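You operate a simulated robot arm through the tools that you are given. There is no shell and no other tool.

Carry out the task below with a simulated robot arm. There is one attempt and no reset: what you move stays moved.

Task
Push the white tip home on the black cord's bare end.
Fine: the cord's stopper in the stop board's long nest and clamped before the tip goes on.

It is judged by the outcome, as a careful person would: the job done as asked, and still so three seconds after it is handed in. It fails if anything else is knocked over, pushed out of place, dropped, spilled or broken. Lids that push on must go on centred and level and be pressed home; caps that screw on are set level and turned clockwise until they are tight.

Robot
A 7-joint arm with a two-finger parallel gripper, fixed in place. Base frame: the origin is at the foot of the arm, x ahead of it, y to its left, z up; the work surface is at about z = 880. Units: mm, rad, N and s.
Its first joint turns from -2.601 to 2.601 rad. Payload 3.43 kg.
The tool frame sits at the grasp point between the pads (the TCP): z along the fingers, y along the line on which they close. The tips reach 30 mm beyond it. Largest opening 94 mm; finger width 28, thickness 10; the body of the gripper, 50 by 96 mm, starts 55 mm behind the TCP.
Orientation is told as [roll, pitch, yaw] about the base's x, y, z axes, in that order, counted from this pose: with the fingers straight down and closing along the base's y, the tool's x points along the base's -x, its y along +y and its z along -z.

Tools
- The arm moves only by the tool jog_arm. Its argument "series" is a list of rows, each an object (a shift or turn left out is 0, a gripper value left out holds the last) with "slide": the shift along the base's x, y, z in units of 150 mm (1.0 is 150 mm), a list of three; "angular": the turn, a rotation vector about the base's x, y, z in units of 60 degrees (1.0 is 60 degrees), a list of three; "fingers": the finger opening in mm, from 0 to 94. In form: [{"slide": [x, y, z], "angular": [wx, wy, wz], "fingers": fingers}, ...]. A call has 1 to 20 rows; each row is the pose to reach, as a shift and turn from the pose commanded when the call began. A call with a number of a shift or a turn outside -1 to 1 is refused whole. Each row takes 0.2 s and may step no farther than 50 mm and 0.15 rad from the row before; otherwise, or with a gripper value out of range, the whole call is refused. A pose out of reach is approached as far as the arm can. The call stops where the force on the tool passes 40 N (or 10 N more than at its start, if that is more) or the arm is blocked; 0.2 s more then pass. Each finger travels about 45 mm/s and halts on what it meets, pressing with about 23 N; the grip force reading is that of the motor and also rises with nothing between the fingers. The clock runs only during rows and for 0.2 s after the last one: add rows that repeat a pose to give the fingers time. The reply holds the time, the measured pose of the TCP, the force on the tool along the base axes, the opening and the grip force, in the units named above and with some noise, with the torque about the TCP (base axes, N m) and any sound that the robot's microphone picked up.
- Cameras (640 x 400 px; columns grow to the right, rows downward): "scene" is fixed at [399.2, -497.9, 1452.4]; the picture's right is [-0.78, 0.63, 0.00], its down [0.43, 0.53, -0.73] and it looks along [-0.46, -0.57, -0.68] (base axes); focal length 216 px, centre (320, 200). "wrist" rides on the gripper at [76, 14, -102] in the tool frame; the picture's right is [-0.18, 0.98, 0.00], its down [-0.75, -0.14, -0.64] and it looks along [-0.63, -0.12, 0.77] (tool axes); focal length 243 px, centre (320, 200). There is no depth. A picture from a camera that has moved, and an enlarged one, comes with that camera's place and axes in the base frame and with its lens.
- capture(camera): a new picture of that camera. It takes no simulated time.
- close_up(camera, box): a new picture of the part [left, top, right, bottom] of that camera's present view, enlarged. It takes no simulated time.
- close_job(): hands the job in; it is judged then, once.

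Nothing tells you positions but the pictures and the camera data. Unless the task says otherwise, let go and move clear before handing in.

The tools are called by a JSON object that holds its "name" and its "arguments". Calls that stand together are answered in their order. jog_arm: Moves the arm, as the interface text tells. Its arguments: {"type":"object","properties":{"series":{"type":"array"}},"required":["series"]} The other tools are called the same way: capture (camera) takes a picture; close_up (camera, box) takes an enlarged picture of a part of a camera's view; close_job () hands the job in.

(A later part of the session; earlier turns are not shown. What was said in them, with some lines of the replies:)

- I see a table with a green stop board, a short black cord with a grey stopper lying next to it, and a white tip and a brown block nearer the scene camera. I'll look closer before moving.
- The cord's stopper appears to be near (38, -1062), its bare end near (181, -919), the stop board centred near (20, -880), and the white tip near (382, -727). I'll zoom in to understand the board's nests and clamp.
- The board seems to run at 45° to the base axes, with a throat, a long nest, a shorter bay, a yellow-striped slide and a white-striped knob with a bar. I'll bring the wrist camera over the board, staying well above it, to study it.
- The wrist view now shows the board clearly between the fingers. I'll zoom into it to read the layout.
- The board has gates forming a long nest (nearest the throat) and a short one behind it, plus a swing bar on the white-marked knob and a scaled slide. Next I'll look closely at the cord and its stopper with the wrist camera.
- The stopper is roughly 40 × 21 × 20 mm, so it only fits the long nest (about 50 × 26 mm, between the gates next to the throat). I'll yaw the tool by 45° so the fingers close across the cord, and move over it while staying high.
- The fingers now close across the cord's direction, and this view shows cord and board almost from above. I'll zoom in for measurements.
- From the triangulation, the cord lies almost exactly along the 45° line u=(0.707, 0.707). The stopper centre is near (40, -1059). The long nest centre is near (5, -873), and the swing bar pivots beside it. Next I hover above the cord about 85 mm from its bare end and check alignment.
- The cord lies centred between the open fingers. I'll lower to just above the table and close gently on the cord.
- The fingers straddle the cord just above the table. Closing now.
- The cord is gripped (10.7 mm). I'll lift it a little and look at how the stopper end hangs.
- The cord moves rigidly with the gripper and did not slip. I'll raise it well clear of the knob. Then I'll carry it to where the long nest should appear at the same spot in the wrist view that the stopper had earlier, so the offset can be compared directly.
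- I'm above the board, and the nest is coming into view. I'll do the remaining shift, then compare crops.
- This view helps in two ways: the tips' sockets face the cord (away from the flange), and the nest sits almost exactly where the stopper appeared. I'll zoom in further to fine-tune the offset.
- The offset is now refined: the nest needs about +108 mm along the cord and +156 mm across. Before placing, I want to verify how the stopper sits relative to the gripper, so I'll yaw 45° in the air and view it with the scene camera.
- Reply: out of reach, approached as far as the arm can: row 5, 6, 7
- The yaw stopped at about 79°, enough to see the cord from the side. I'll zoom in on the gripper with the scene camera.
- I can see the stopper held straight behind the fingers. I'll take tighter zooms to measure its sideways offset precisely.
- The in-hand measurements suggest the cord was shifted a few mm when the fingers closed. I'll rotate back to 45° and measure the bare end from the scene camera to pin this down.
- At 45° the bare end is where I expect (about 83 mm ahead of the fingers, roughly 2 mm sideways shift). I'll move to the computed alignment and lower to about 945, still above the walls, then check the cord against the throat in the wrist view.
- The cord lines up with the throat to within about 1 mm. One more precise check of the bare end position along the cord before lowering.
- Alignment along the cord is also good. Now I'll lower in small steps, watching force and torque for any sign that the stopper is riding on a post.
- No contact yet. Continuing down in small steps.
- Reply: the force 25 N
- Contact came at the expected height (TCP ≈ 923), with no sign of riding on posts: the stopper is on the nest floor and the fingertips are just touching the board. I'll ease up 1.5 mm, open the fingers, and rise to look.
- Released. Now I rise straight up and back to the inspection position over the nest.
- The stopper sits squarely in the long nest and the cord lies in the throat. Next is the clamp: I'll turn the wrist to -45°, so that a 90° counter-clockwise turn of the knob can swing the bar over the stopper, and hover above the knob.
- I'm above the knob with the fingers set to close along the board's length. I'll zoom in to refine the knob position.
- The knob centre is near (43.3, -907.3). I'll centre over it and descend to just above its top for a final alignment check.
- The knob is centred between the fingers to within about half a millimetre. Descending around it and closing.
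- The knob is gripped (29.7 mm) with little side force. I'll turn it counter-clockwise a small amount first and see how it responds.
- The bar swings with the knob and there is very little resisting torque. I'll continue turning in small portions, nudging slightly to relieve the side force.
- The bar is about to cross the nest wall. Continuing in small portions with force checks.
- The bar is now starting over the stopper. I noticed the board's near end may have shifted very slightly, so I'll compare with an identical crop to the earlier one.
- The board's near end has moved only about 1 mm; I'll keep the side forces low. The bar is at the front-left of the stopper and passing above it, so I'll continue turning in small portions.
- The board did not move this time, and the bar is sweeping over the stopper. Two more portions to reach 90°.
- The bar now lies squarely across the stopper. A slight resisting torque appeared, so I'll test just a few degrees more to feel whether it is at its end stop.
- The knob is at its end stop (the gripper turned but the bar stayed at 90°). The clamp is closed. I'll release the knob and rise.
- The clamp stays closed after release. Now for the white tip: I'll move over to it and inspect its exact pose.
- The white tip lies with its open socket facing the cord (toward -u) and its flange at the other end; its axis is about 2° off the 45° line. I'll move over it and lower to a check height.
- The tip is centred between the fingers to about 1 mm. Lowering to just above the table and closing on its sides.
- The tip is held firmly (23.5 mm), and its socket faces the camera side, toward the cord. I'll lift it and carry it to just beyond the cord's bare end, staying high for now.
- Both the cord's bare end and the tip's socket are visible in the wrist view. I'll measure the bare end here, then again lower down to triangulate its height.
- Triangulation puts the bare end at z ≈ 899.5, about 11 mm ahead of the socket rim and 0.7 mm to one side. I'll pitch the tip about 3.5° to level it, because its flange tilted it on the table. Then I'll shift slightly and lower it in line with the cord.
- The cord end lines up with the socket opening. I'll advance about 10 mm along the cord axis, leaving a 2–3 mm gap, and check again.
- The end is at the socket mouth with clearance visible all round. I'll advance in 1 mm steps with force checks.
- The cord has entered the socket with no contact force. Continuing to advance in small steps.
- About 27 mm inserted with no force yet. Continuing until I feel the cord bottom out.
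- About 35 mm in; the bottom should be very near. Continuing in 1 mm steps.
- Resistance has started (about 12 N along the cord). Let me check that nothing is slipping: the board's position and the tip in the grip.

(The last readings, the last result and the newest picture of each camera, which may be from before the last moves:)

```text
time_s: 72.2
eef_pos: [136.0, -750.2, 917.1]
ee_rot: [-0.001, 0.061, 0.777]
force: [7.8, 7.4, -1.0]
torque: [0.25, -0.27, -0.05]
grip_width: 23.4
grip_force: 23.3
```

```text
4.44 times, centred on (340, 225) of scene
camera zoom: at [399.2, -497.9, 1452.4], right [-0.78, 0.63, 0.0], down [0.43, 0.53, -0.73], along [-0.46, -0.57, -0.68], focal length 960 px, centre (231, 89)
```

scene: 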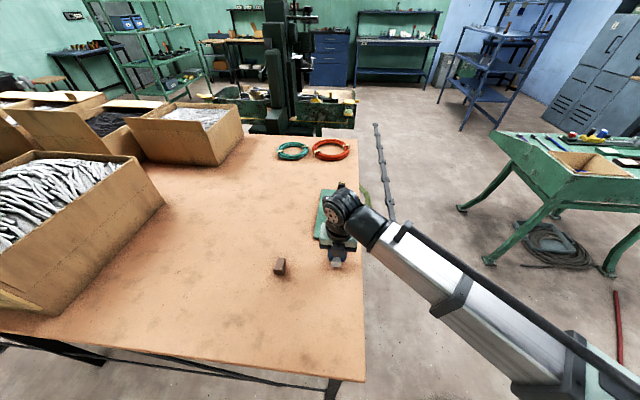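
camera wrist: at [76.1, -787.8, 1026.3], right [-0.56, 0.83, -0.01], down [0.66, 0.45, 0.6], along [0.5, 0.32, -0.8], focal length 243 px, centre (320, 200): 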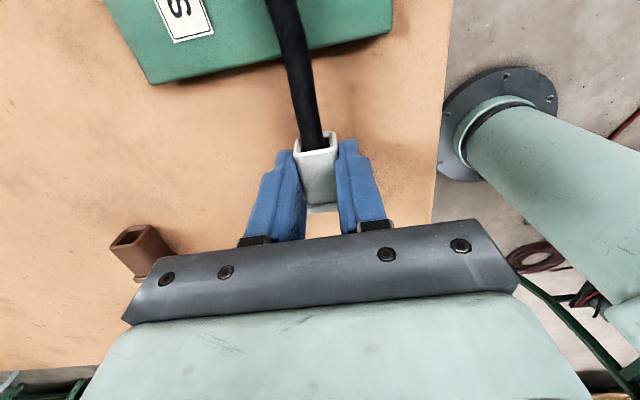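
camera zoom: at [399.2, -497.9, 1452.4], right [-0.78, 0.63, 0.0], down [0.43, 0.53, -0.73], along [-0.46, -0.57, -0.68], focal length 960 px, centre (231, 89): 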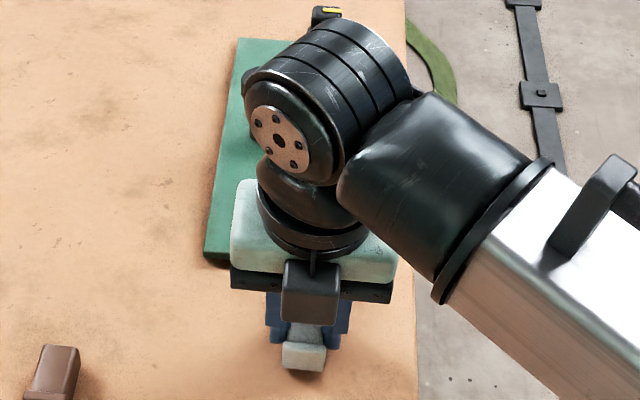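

I want to verify whether the board itself moved, so I'll use the same crops as before.

{"name": "close_up", "arguments": {"camera": "scene", "box": [318, 180, 362, 220]}}

{"name": "close_up", "arguments": {"camera": "wrist", "box": [90, 0, 400, 100]}}

{"name": "close_up", "arguments": {"camera": "scene", "box": [318, 205, 362, 265]}}

```text
10.00 times, centred on (340, 200) of scene
camera zoom: at [399.2, -497.9, 1452.4], right [-0.78, 0.63, 0.0], down [0.43, 0.53, -0.73], along [-0.46, -0.57, -0.68], focal length 2159 px, centre (120, 200)
```

zoom: 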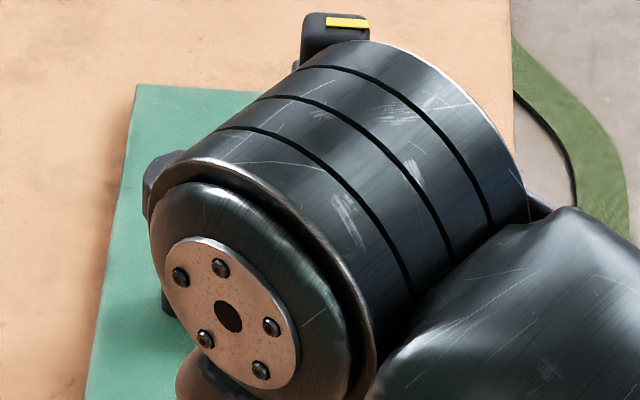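

```text
2.06 times, centred on (245, 50) of wrist
camera zoom: at [76.1, -787.8, 1026.3], right [-0.56, 0.83, -0.01], down [0.66, 0.45, 0.6], along [0.5, 0.32, -0.8], focal length 501 px, centre (475, 510)
```

zoom: 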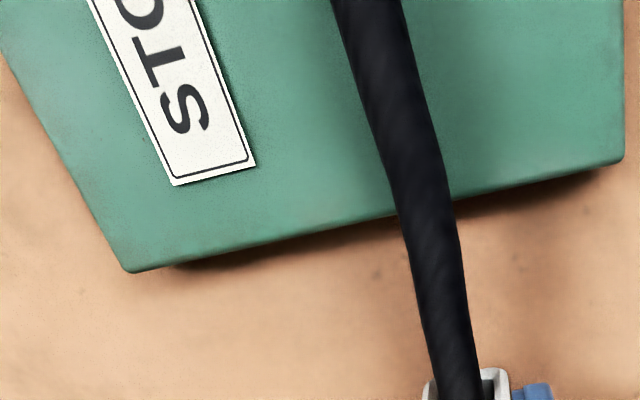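

```text
6.67 times, centred on (340, 235) of scene
camera zoom: at [399.2, -497.9, 1452.4], right [-0.78, 0.63, 0.0], down [0.43, 0.53, -0.73], along [-0.46, -0.57, -0.68], focal length 1439 px, centre (187, -33)
```

zoom: 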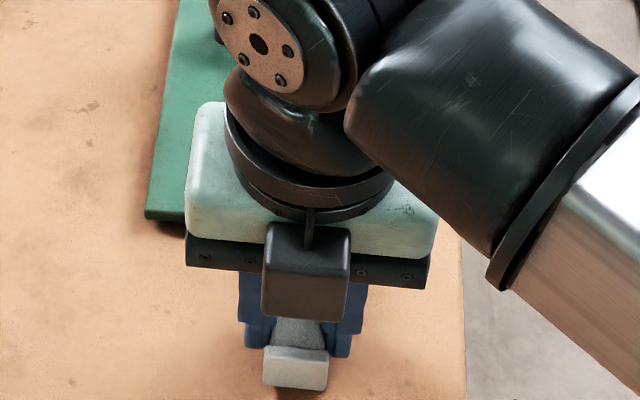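

Measured along the cord, the tip is about 35 mm on, which is its full socket depth. The tip stopped advancing on the cord at about 11 N, and the board itself slid back about 3 mm, so the tip is bottomed. I won't push harder. I'll relax the push force, then lower gently to support the tip before release.

{"name": "jog_arm", "arguments": {"series": [{"slide": [0.003, 0.003, 0]}, {"slide": [0.0052, 0.0051, 0]}, {"slide": [0.0052, 0.0051, 0]}]}}

```text
time_s: 73.0
eef_pos: [135.5, -750.0, 918.7]
ee_rot: [-0.001, 0.063, 0.774]
force: [1.4, 0.6, -0.8]
torque: [-0.03, 0.0, -0.01]
grip_width: 23.4
grip_force: 22.9
```

{"name": "jog_arm", "arguments": {"series": [{"slide": [0, 0, -0.005]}, {"slide": [0, 0, -0.01]}, {"slide": [0, 0, -0.01]}]}}

{"name": "jog_arm", "arguments": {"series": [{"slide": [0, 0, -0.004]}, {"slide": [0, 0, -0.007]}, {"slide": [0, 0, -0.007]}]}}

```text
time_s: 73.8
eef_pos: [137.0, -749.4, 916.4]
ee_rot: [0.0, 0.061, 0.776]
force: [0.6, 0.2, 0.7]
torque: [0.03, -0.04, 0.0]
grip_width: 23.4
grip_force: 22.7
```

```text
time_s: 74.6
eef_pos: [136.9, -749.5, 916.2]
ee_rot: [0.001, 0.06, 0.777]
force: [2.2, 3.9, 10.3]
torque: [-0.41, 0.48, -0.07]
grip_width: 23.5
grip_force: 22.6
```

The tip is now lightly supported (contact felt). I'll raise about 0.8 mm to take off the load, then open the fingers gently.

{"name": "jog_arm", "arguments": {"series": [{"slide": [0, 0, 0.003]}, {"slide": [0, 0, 0.006]}, {"slide": [0, 0, 0.006]}]}}

{"name": "jog_arm", "arguments": {"series": [{"fingers": 26}, {"fingers": 32}, {"fingers": 40}, {"fingers": 44}, {"fingers": 44}]}}

{"name": "capture", "arguments": {"camera": "wrist"}}

{"name": "close_up", "arguments": {"camera": "wrist", "box": [270, 80, 370, 220]}}

{"name": "close_up", "arguments": {"camera": "scene", "box": [318, 225, 362, 275]}}

```text
time_s: 75.4
eef_pos: [136.5, -749.4, 916.2]
ee_rot: [0.0, 0.061, 0.775]
force: [2.2, 2.2, -1.5]
torque: [0.37, -0.4, 0.03]
grip_width: 23.4
grip_force: 23.3
```

```text
time_s: 76.6
eef_pos: [138.7, -750.4, 917.6]
ee_rot: [0.0, 0.061, 0.776]
force: [-0.5, 0.2, -0.3]
torque: [0.0, 0.01, 0.03]
grip_width: 43.8
grip_force: 0.2
```

```text
taken
camera wrist: at [76.7, -787.0, 1024.7], right [-0.56, 0.83, -0.01], down [0.66, 0.45, 0.6], along [0.5, 0.32, -0.8], focal length 243 px, centre (320, 200)
```

wrist: 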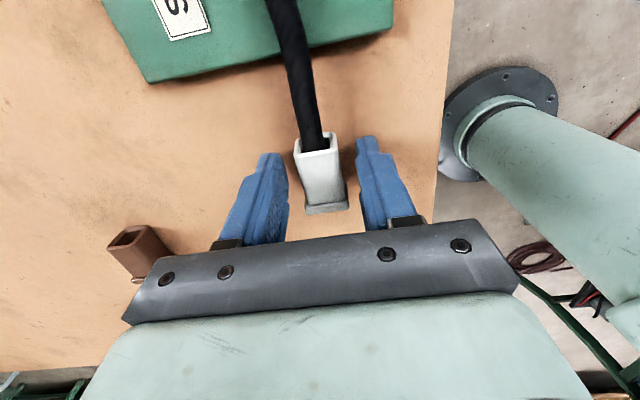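

```text
2.86 times, centred on (320, 150) of wrist
camera zoom: at [76.7, -787.0, 1024.7], right [-0.56, 0.83, -0.01], down [0.66, 0.45, 0.6], along [0.5, 0.32, -0.8], focal length 693 px, centre (320, 343)
```

zoom: 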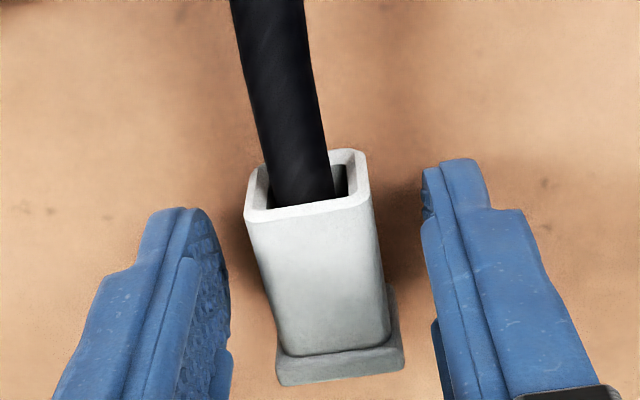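

```text
8.00 times, centred on (340, 250) of scene
camera zoom: at [399.2, -497.9, 1452.4], right [-0.78, 0.63, 0.0], down [0.43, 0.53, -0.73], along [-0.46, -0.57, -0.68], focal length 1727 px, centre (160, -200)
```

zoom: 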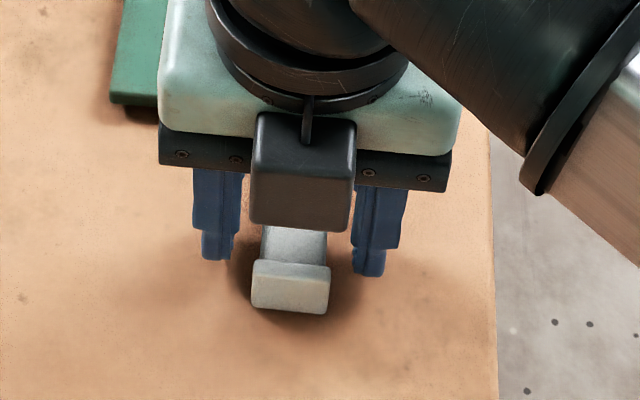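

Released; the tip stays on the cord. I'll rise straight up and inspect from above and from the scene camera.

{"name": "jog_arm", "arguments": {"series": [{"slide": [0, 0, 0.1]}, {"slide": [0, 0, 0.3]}, {"slide": [0, 0, 0.5]}, {"slide": [0, 0, 0.7]}, {"slide": [0, 0, 0.9]}, {"slide": [0, 0, 0.9]}]}}

{"name": "capture", "arguments": {"camera": "wrist"}}

{"name": "close_up", "arguments": {"camera": "wrist", "box": [260, 20, 360, 150]}}

{"name": "close_up", "arguments": {"camera": "scene", "box": [318, 225, 362, 275]}}

```text
time_s: 78.0
eef_pos: [137.4, -749.2, 1053.6]
ee_rot: [0.0, 0.061, 0.777]
force: [0.1, 0.2, 0.0]
torque: [0.02, 0.01, -0.04]
grip_width: 43.8
grip_force: 0.1
```

```text
taken
camera wrist: at [76.9, -787.1, 1160.4], right [-0.56, 0.83, -0.01], down [0.66, 0.45, 0.6], along [0.5, 0.32, -0.8], focal length 243 px, centre (320, 200)
```

wrist: 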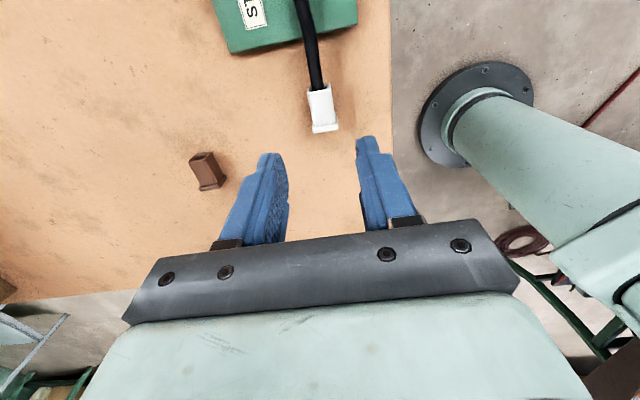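

```text
3.08 times, centred on (310, 85) of wrist
camera zoom: at [76.9, -787.1, 1160.4], right [-0.56, 0.83, -0.01], down [0.66, 0.45, 0.6], along [0.5, 0.32, -0.8], focal length 746 px, centre (351, 554)
```

zoom: 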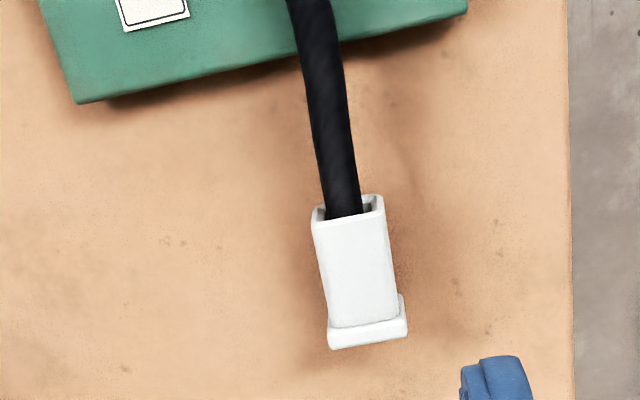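

```text
8.00 times, centred on (340, 250) of scene
camera zoom: at [399.2, -497.9, 1452.4], right [-0.78, 0.63, 0.0], down [0.43, 0.53, -0.73], along [-0.46, -0.57, -0.68], focal length 1727 px, centre (160, -200)
```

zoom: 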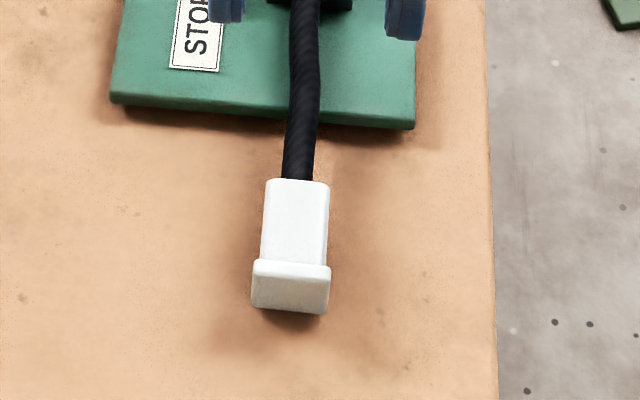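

The tip is on the cord with its flange end near the table. I'll move the arm aside for an unobstructed look at everything.

{"name": "jog_arm", "arguments": {"series": [{"slide": [0.2, 0.2, 0.05], "angular": [0.02, -0.02, 0]}, {"slide": [0.42, 0.42, 0.05], "angular": [0.0407, -0.0414, 0]}, {"slide": [0.62, 0.62, 0.05], "angular": [0.0407, -0.0414, 0]}, {"slide": [0.62, 0.62, 0.05], "angular": [0.0407, -0.0414, 0]}]}}

{"name": "capture", "arguments": {"camera": "scene"}}

{"name": "close_up", "arguments": {"camera": "scene", "box": [318, 180, 362, 220]}}

{"name": "close_up", "arguments": {"camera": "scene", "box": [320, 235, 355, 275]}}

{"name": "capture", "arguments": {"camera": "wrist"}}

```text
time_s: 79.0
eef_pos: [228.0, -656.4, 1059.7]
ee_rot: [0.001, 0.001, 0.777]
force: [1.0, 0.1, 0.9]
torque: [-0.01, 0.0, 0.0]
grip_width: 44.1
grip_force: 0.1
```

```text
taken
```

scene: 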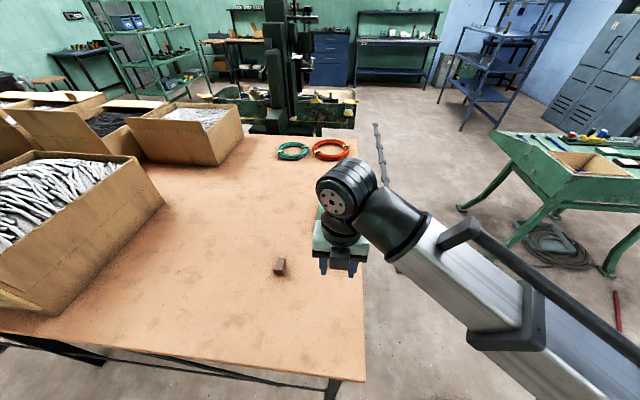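

```text
10.00 times, centred on (340, 200) of scene
camera zoom: at [399.2, -497.9, 1452.4], right [-0.78, 0.63, 0.0], down [0.43, 0.53, -0.73], along [-0.46, -0.57, -0.68], focal length 2159 px, centre (120, 200)
```

zoom: 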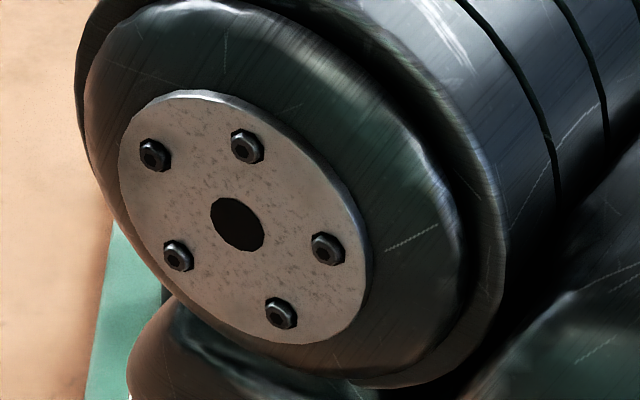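

```text
10.00 times, centred on (338, 255) of scene
camera zoom: at [399.2, -497.9, 1452.4], right [-0.78, 0.63, 0.0], down [0.43, 0.53, -0.73], along [-0.46, -0.57, -0.68], focal length 2159 px, centre (145, -350)
```

zoom: 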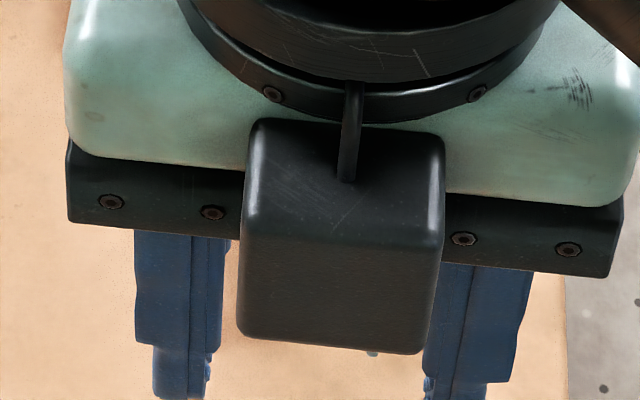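

```text
taken
camera wrist: at [164.0, -698.6, 1163.2], right [-0.56, 0.83, 0.0], down [0.64, 0.43, 0.64], along [0.53, 0.36, -0.77], focal length 243 px, centre (320, 200)
```

wrist: 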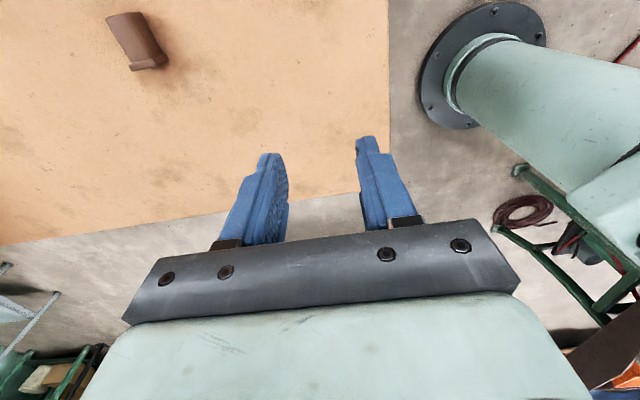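

The arm blocks the view from here; I'll move it to the other side, away from the board.

{"name": "jog_arm", "arguments": {"series": [{"slide": [-0.3, 0.0, 0.05]}, {"slide": [-0.6, 0.0, 0.1]}, {"slide": [-0.9, 0.0, 0.1]}, {"slide": [-1.0, 0.0, 0.1]}]}}

{"name": "jog_arm", "arguments": {"series": [{"slide": [-0.3, -0.1, 0]}, {"slide": [-0.6, -0.2, 0]}, {"slide": [-0.9, -0.3, 0]}, {"slide": [-1.0, -0.4, 0]}]}}

{"name": "capture", "arguments": {"camera": "scene"}}

{"name": "close_up", "arguments": {"camera": "scene", "box": [318, 180, 362, 220]}}

{"name": "close_up", "arguments": {"camera": "scene", "box": [318, 235, 358, 275]}}

{"name": "close_up", "arguments": {"camera": "scene", "box": [318, 205, 362, 265]}}

```text
time_s: 80.0
eef_pos: [78.6, -657.5, 1074.0]
ee_rot: [-0.001, -0.001, 0.777]
force: [-0.3, 0.2, 0.4]
torque: [0.0, 0.0, -0.01]
grip_width: 44.1
grip_force: 0.1
```

```text
time_s: 81.0
eef_pos: [-73.1, -718.8, 1074.8]
ee_rot: [-0.001, 0.001, 0.778]
force: [0.0, 0.7, 0.5]
torque: [0.02, -0.01, 0.03]
grip_width: 43.8
grip_force: 0.1
```

```text
taken
```

scene: 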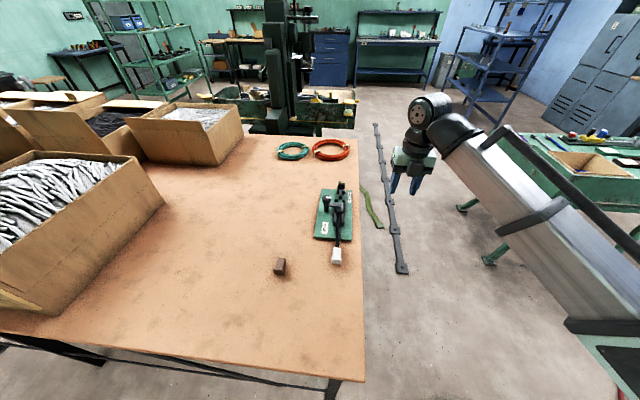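

```text
10.00 times, centred on (340, 200) of scene
camera zoom: at [399.2, -497.9, 1452.4], right [-0.78, 0.63, 0.0], down [0.43, 0.53, -0.73], along [-0.46, -0.57, -0.68], focal length 2159 px, centre (120, 200)
```

zoom: 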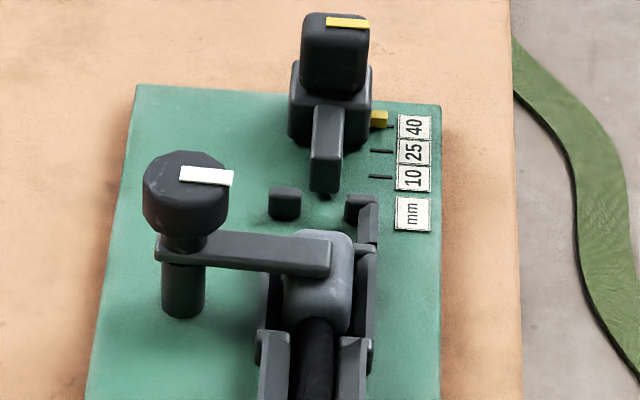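

```text
10.00 times, centred on (338, 255) of scene
camera zoom: at [399.2, -497.9, 1452.4], right [-0.78, 0.63, 0.0], down [0.43, 0.53, -0.73], along [-0.46, -0.57, -0.68], focal length 2159 px, centre (140, -350)
```

zoom: 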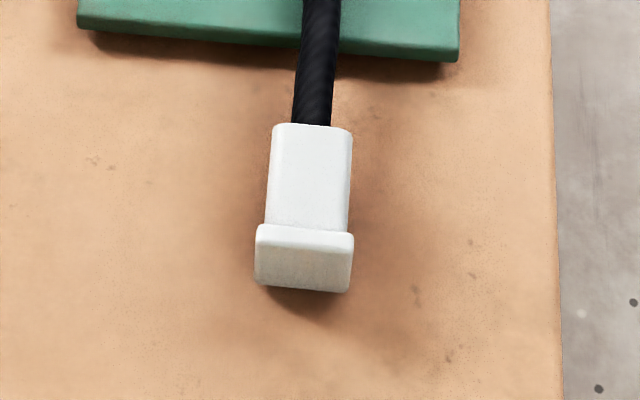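

```text
6.67 times, centred on (340, 235) of scene
camera zoom: at [399.2, -497.9, 1452.4], right [-0.78, 0.63, 0.0], down [0.43, 0.53, -0.73], along [-0.46, -0.57, -0.68], focal length 1439 px, centre (187, -33)
```

zoom: 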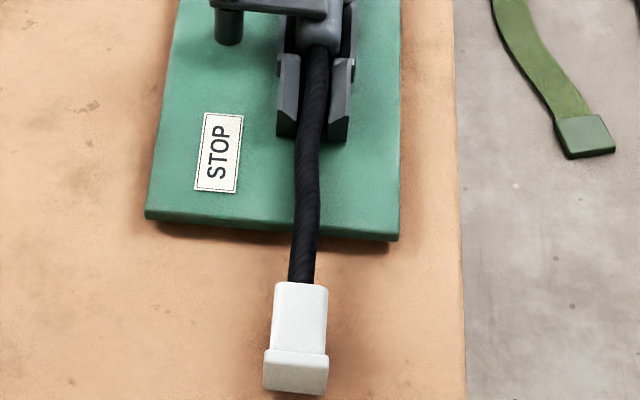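

Everything is in place: stopper in the nest, bar across it, tip on the cord. To be sure the tip is fully seated, I'll press its flange face lightly with closed fingertips along the cord axis and measure again.

{"name": "jog_arm", "arguments": {"series": [{"slide": [0.3, 0.1, 0], "fingers": 20}, {"slide": [0.6, 0.2, 0], "fingers": 0}, {"slide": [0.9, 0.2, 0], "fingers": 0}, {"slide": [1.0, 0.2, 0], "fingers": 0}]}}

{"name": "jog_arm", "arguments": {"series": [{"slide": [0.3, -0.05, 0]}, {"slide": [0.6, -0.1, -0.1]}, {"slide": [0.647, -0.15, -0.2]}, {"slide": [0.647, -0.15, -0.4]}, {"slide": [0.647, -0.15, -0.55]}, {"slide": [0.647, -0.15, -0.55]}]}}

{"name": "capture", "arguments": {"camera": "wrist"}}

{"name": "close_up", "arguments": {"camera": "wrist", "box": [240, 0, 400, 170]}}

```text
time_s: 82.0
eef_pos: [81.3, -686.7, 1073.8]
ee_rot: [0.001, -0.001, 0.778]
force: [0.1, -0.9, 0.1]
torque: [0.01, 0.02, -0.05]
grip_width: 0.0
grip_force: 23.1
```

```text
time_s: 83.4
eef_pos: [176.8, -708.1, 992.0]
ee_rot: [-0.001, -0.001, 0.777]
force: [-0.8, -0.2, -0.9]
torque: [-0.01, 0.02, -0.01]
grip_width: 0.0
grip_force: 23.2
```

```text
taken
camera wrist: at [112.6, -751.5, 1095.7], right [-0.56, 0.83, 0.0], down [0.64, 0.43, 0.64], along [0.53, 0.36, -0.77], focal length 243 px, centre (320, 200)
```

wrist: 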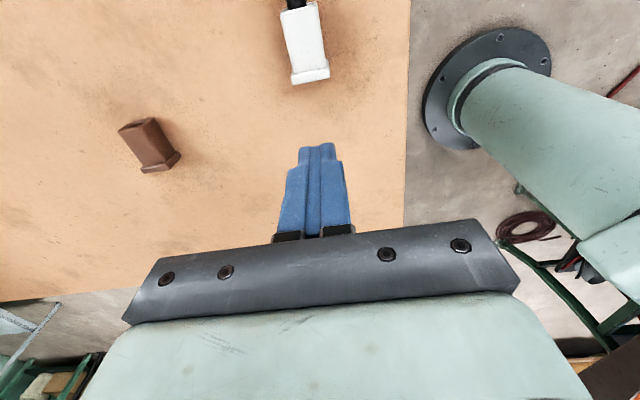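

```text
2.35 times, centred on (320, 85) of wrist
camera zoom: at [112.6, -751.5, 1095.7], right [-0.56, 0.83, 0.0], down [0.64, 0.43, 0.64], along [0.53, 0.36, -0.77], focal length 571 px, centre (320, 471)
```

zoom: 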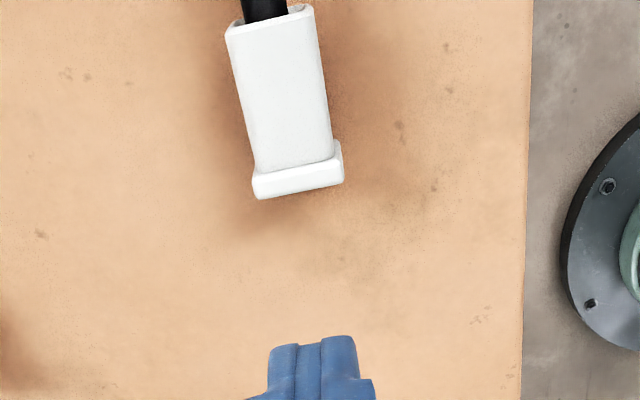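

The closed fingertips are lined up about 18 mm behind the flange face. I'll lower to flange height and advance slowly with force checks.

{"name": "jog_arm", "arguments": {"series": [{"slide": [-0.0042, 0.0043, -0.15]}, {"slide": [-0.0042, 0.0043, -0.3]}, {"slide": [-0.0042, 0.0043, -0.45]}, {"slide": [-0.0042, 0.0043, -0.515]}, {"slide": [-0.0042, 0.0043, -0.515]}]}}

{"name": "jog_arm", "arguments": {"series": [{"slide": [-0.03, -0.0295, 0]}, {"slide": [-0.0666, -0.0654, 0]}, {"slide": [-0.0666, -0.0654, 0]}]}}

{"name": "capture", "arguments": {"camera": "wrist"}}

{"name": "close_up", "arguments": {"camera": "wrist", "box": [240, 30, 400, 200]}}

```text
time_s: 84.6
eef_pos: [177.0, -708.8, 914.2]
ee_rot: [0.0, -0.001, 0.775]
force: [0.2, -0.1, -1.0]
torque: [-0.01, 0.01, 0.0]
grip_width: 0.1
grip_force: 22.5
```

```text
time_s: 85.4
eef_pos: [164.6, -718.1, 914.8]
ee_rot: [0.001, 0.001, 0.775]
force: [-0.4, 0.5, 0.1]
torque: [-0.01, 0.01, -0.01]
grip_width: 0.2
grip_force: 22.9
```

```text
taken
camera wrist: at [100.8, -760.1, 1017.9], right [-0.56, 0.83, 0.0], down [0.64, 0.43, 0.64], along [0.53, 0.36, -0.77], focal length 243 px, centre (320, 200)
```

wrist: 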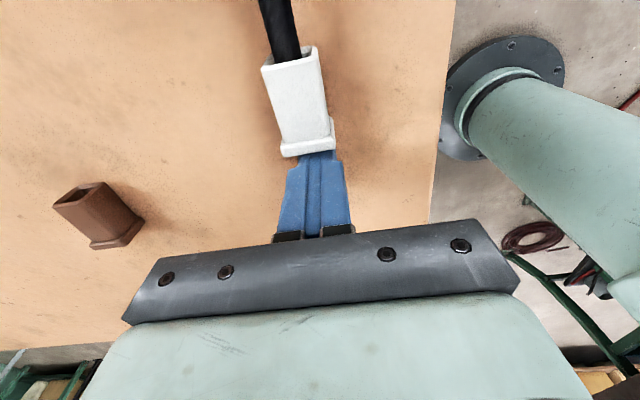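

```text
2.35 times, centred on (320, 115) of wrist
camera zoom: at [100.8, -760.1, 1017.9], right [-0.56, 0.83, 0.0], down [0.64, 0.43, 0.64], along [0.53, 0.36, -0.77], focal length 571 px, centre (320, 400)
```

zoom: 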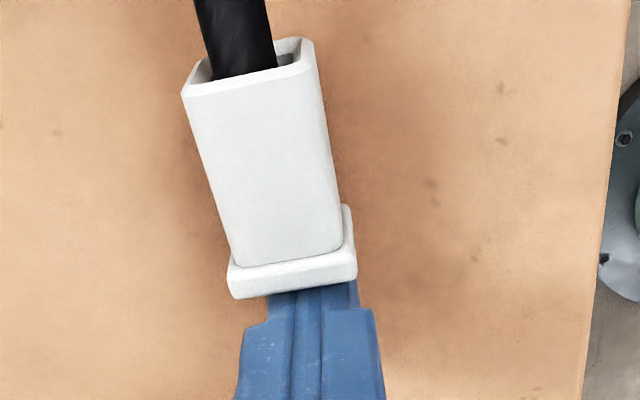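

{"name": "jog_arm", "arguments": {"series": [{"slide": [0.0037, -0.0038, 0]}, {"slide": [-0.0058, -0.0131, 0]}, {"slide": [-0.0058, -0.0131, 0]}]}}

{"name": "jog_arm", "arguments": {"series": [{"slide": [-0.0033, -0.0033, 0]}, {"slide": [-0.0067, -0.0066, 0]}, {"slide": [-0.0067, -0.0066, 0]}]}}

{"name": "jog_arm", "arguments": {"series": [{"slide": [-0.0025, -0.0025, 0]}, {"slide": [-0.0048, -0.0047, 0]}, {"slide": [-0.0048, -0.0047, 0]}]}}

```text
time_s: 86.2
eef_pos: [165.3, -720.7, 913.9]
ee_rot: [0.0, -0.001, 0.776]
force: [0.7, -0.1, 0.0]
torque: [-0.01, 0.01, 0.02]
grip_width: 0.1
grip_force: 23.0
```

```text
time_s: 87.0
eef_pos: [163.3, -719.7, 915.1]
ee_rot: [-0.001, 0.0, 0.776]
force: [0.9, 0.2, 0.3]
torque: [0.01, 0.0, -0.04]
grip_width: 0.1
grip_force: 23.3
```

```text
time_s: 87.8
eef_pos: [162.7, -721.7, 914.5]
ee_rot: [0.0, 0.0, 0.775]
force: [0.2, 1.5, 0.8]
torque: [0.0, 0.0, -0.02]
grip_width: 0.0
grip_force: 22.8
```

{"name": "jog_arm", "arguments": {"series": [{"slide": [-0.0025, -0.0025, 0]}, {"slide": [-0.0048, -0.0047, 0]}, {"slide": [-0.0048, -0.0047, 0]}]}}

{"name": "jog_arm", "arguments": {"series": [{"slide": [-0.0025, -0.0025, 0]}, {"slide": [-0.0048, -0.0047, 0]}, {"slide": [-0.0048, -0.0047, 0]}]}}

{"name": "close_up", "arguments": {"camera": "wrist", "box": [240, 30, 400, 200]}}

```text
time_s: 88.6
eef_pos: [163.4, -720.7, 915.0]
ee_rot: [0.0, -0.001, 0.777]
force: [5.0, 6.3, 0.1]
torque: [0.07, -0.04, -0.01]
grip_width: 0.3
grip_force: 22.9
```

```text
time_s: 89.4
eef_pos: [162.8, -720.9, 914.4]
ee_rot: [0.0, -0.001, 0.776]
force: [8.6, 9.9, 1.7]
torque: [0.07, -0.05, -0.03]
grip_width: 0.0
grip_force: 22.7
```

```text
2.35 times, centred on (320, 115) of wrist
camera zoom: at [97.5, -765.0, 1018.1], right [-0.56, 0.83, 0.0], down [0.64, 0.43, 0.64], along [0.53, 0.36, -0.77], focal length 571 px, centre (320, 400)
```

zoom: 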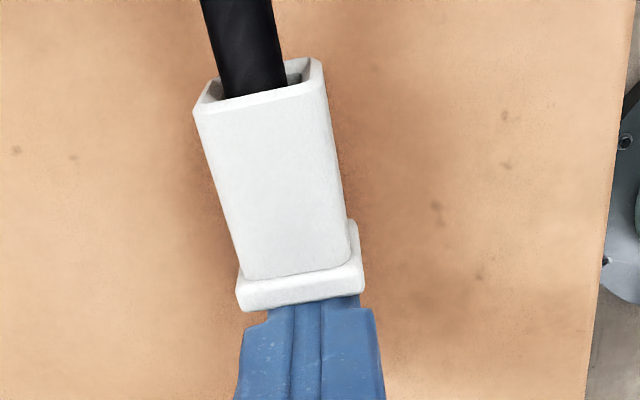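

The flange met firm resistance immediately (13 N with no free travel), so the tip is fully home. I'll back away along the cord axis, rise, and do a final check.

{"name": "jog_arm", "arguments": {"series": [{"slide": [0.01, 0.01, 0]}, {"slide": [0.05, 0.05, 0]}, {"slide": [0.12, 0.12, 0.02]}, {"slide": [0.15, 0.15, 0.2]}, {"slide": [0.15, 0.15, 0.5]}, {"slide": [0.15, 0.15, 0.8]}, {"slide": [0.15, 0.15, 1.0]}]}}

{"name": "jog_arm", "arguments": {"series": [{"slide": [-0.3, 0.2, 0.1]}, {"slide": [-0.6, 0.3, 0.2]}, {"slide": [-0.9, 0.3, 0.2]}, {"slide": [-1.0, 0.3, 0.2]}]}}

{"name": "jog_arm", "arguments": {"series": [{"slide": [-0.3, -0.1, 0]}, {"slide": [-0.6, -0.2, 0]}, {"slide": [-0.9, -0.3, 0]}, {"slide": [-1.0, -0.4, 0], "fingers": 30}]}}

{"name": "capture", "arguments": {"camera": "scene"}}

{"name": "close_up", "arguments": {"camera": "scene", "box": [318, 180, 362, 220]}}

{"name": "close_up", "arguments": {"camera": "scene", "box": [318, 205, 362, 265]}}

{"name": "close_up", "arguments": {"camera": "scene", "box": [318, 235, 358, 275]}}

```text
time_s: 91.0
eef_pos: [184.8, -699.2, 1063.4]
ee_rot: [-0.002, 0.0, 0.778]
force: [-0.3, -0.6, 0.4]
torque: [0.02, -0.03, -0.01]
grip_width: 0.1
grip_force: 23.2
```

```text
refused: row 1 steps farther than a row can; nothing moved
```

```text
time_s: 92.0
eef_pos: [35.9, -759.0, 1064.7]
ee_rot: [0.001, -0.001, 0.777]
force: [-0.1, 0.0, -0.2]
torque: [0.01, -0.01, 0.0]
grip_width: 30.3
grip_force: 0.1
```

```text
taken
```

scene: 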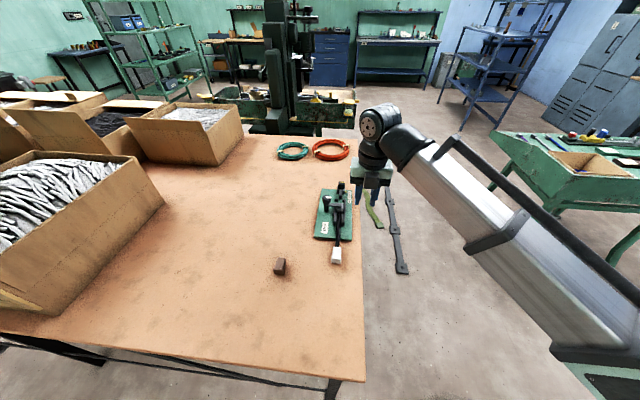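

```text
10.00 times, centred on (340, 200) of scene
camera zoom: at [399.2, -497.9, 1452.4], right [-0.78, 0.63, 0.0], down [0.43, 0.53, -0.73], along [-0.46, -0.57, -0.68], focal length 2159 px, centre (120, 200)
```

zoom: 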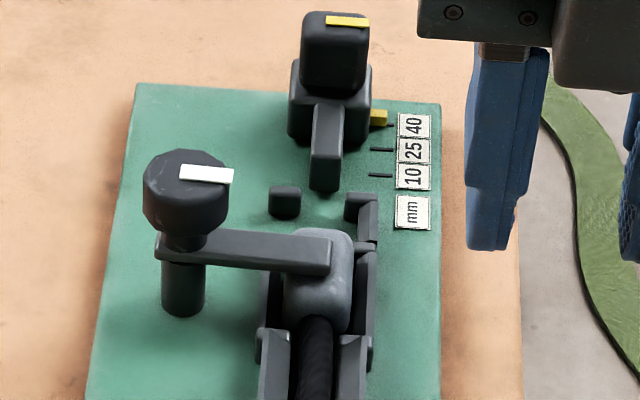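

```text
6.67 times, centred on (340, 235) of scene
camera zoom: at [399.2, -497.9, 1452.4], right [-0.78, 0.63, 0.0], down [0.43, 0.53, -0.73], along [-0.46, -0.57, -0.68], focal length 1439 px, centre (187, -33)
```

zoom: 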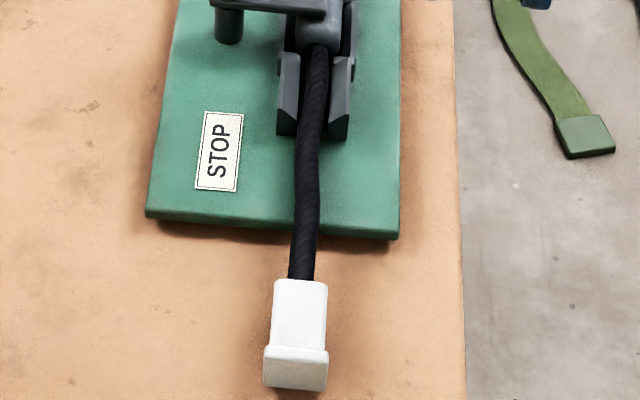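

```text
10.00 times, centred on (338, 255) of scene
camera zoom: at [399.2, -497.9, 1452.4], right [-0.78, 0.63, 0.0], down [0.43, 0.53, -0.73], along [-0.46, -0.57, -0.68], focal length 2159 px, centre (140, -350)
```

zoom: 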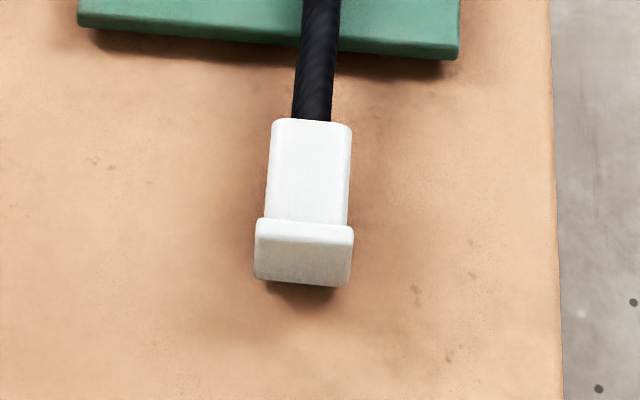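

The final views show the stopper in the long nest under the closed clamp bar, and the white tip pushed home on the cord's bare end. The brown tip and the coils are untouched; the board slid back about 4 mm in total from the two pushes. The arm is clear, so I'm handing in.

{"name": "close_job", "arguments": {}}

```text
The job is handed in.
```

The white tip is pushed home on the black cord's bare end. The cord's stopper sits in the long nest, and I closed the clamp bar over it before the tip went on.

- **Tip:** it went on about 35 mm by my measurement. It then met firm resistance, and a final press of 13 N on its flange met the same hard stop almost at once. I take that as bottomed out, though I could not see inside the socket.
- **Clamp:** I turned the white-marked knob 90° to its end stop, and it stayed there. The weight of the tip has lifted the back of the stopper about 4 mm, but it is still inside the nest under the bar.
- **Board:** it is loose on the table and moved slightly. It slid back about 4 mm while I pushed the tip on, and its near end turned about 1 mm while I closed the clamp.
- **Everything else:** the brown tip, the coils and the yellow slide (still at 40) were not touched. The arm is clear of the board and the tip.
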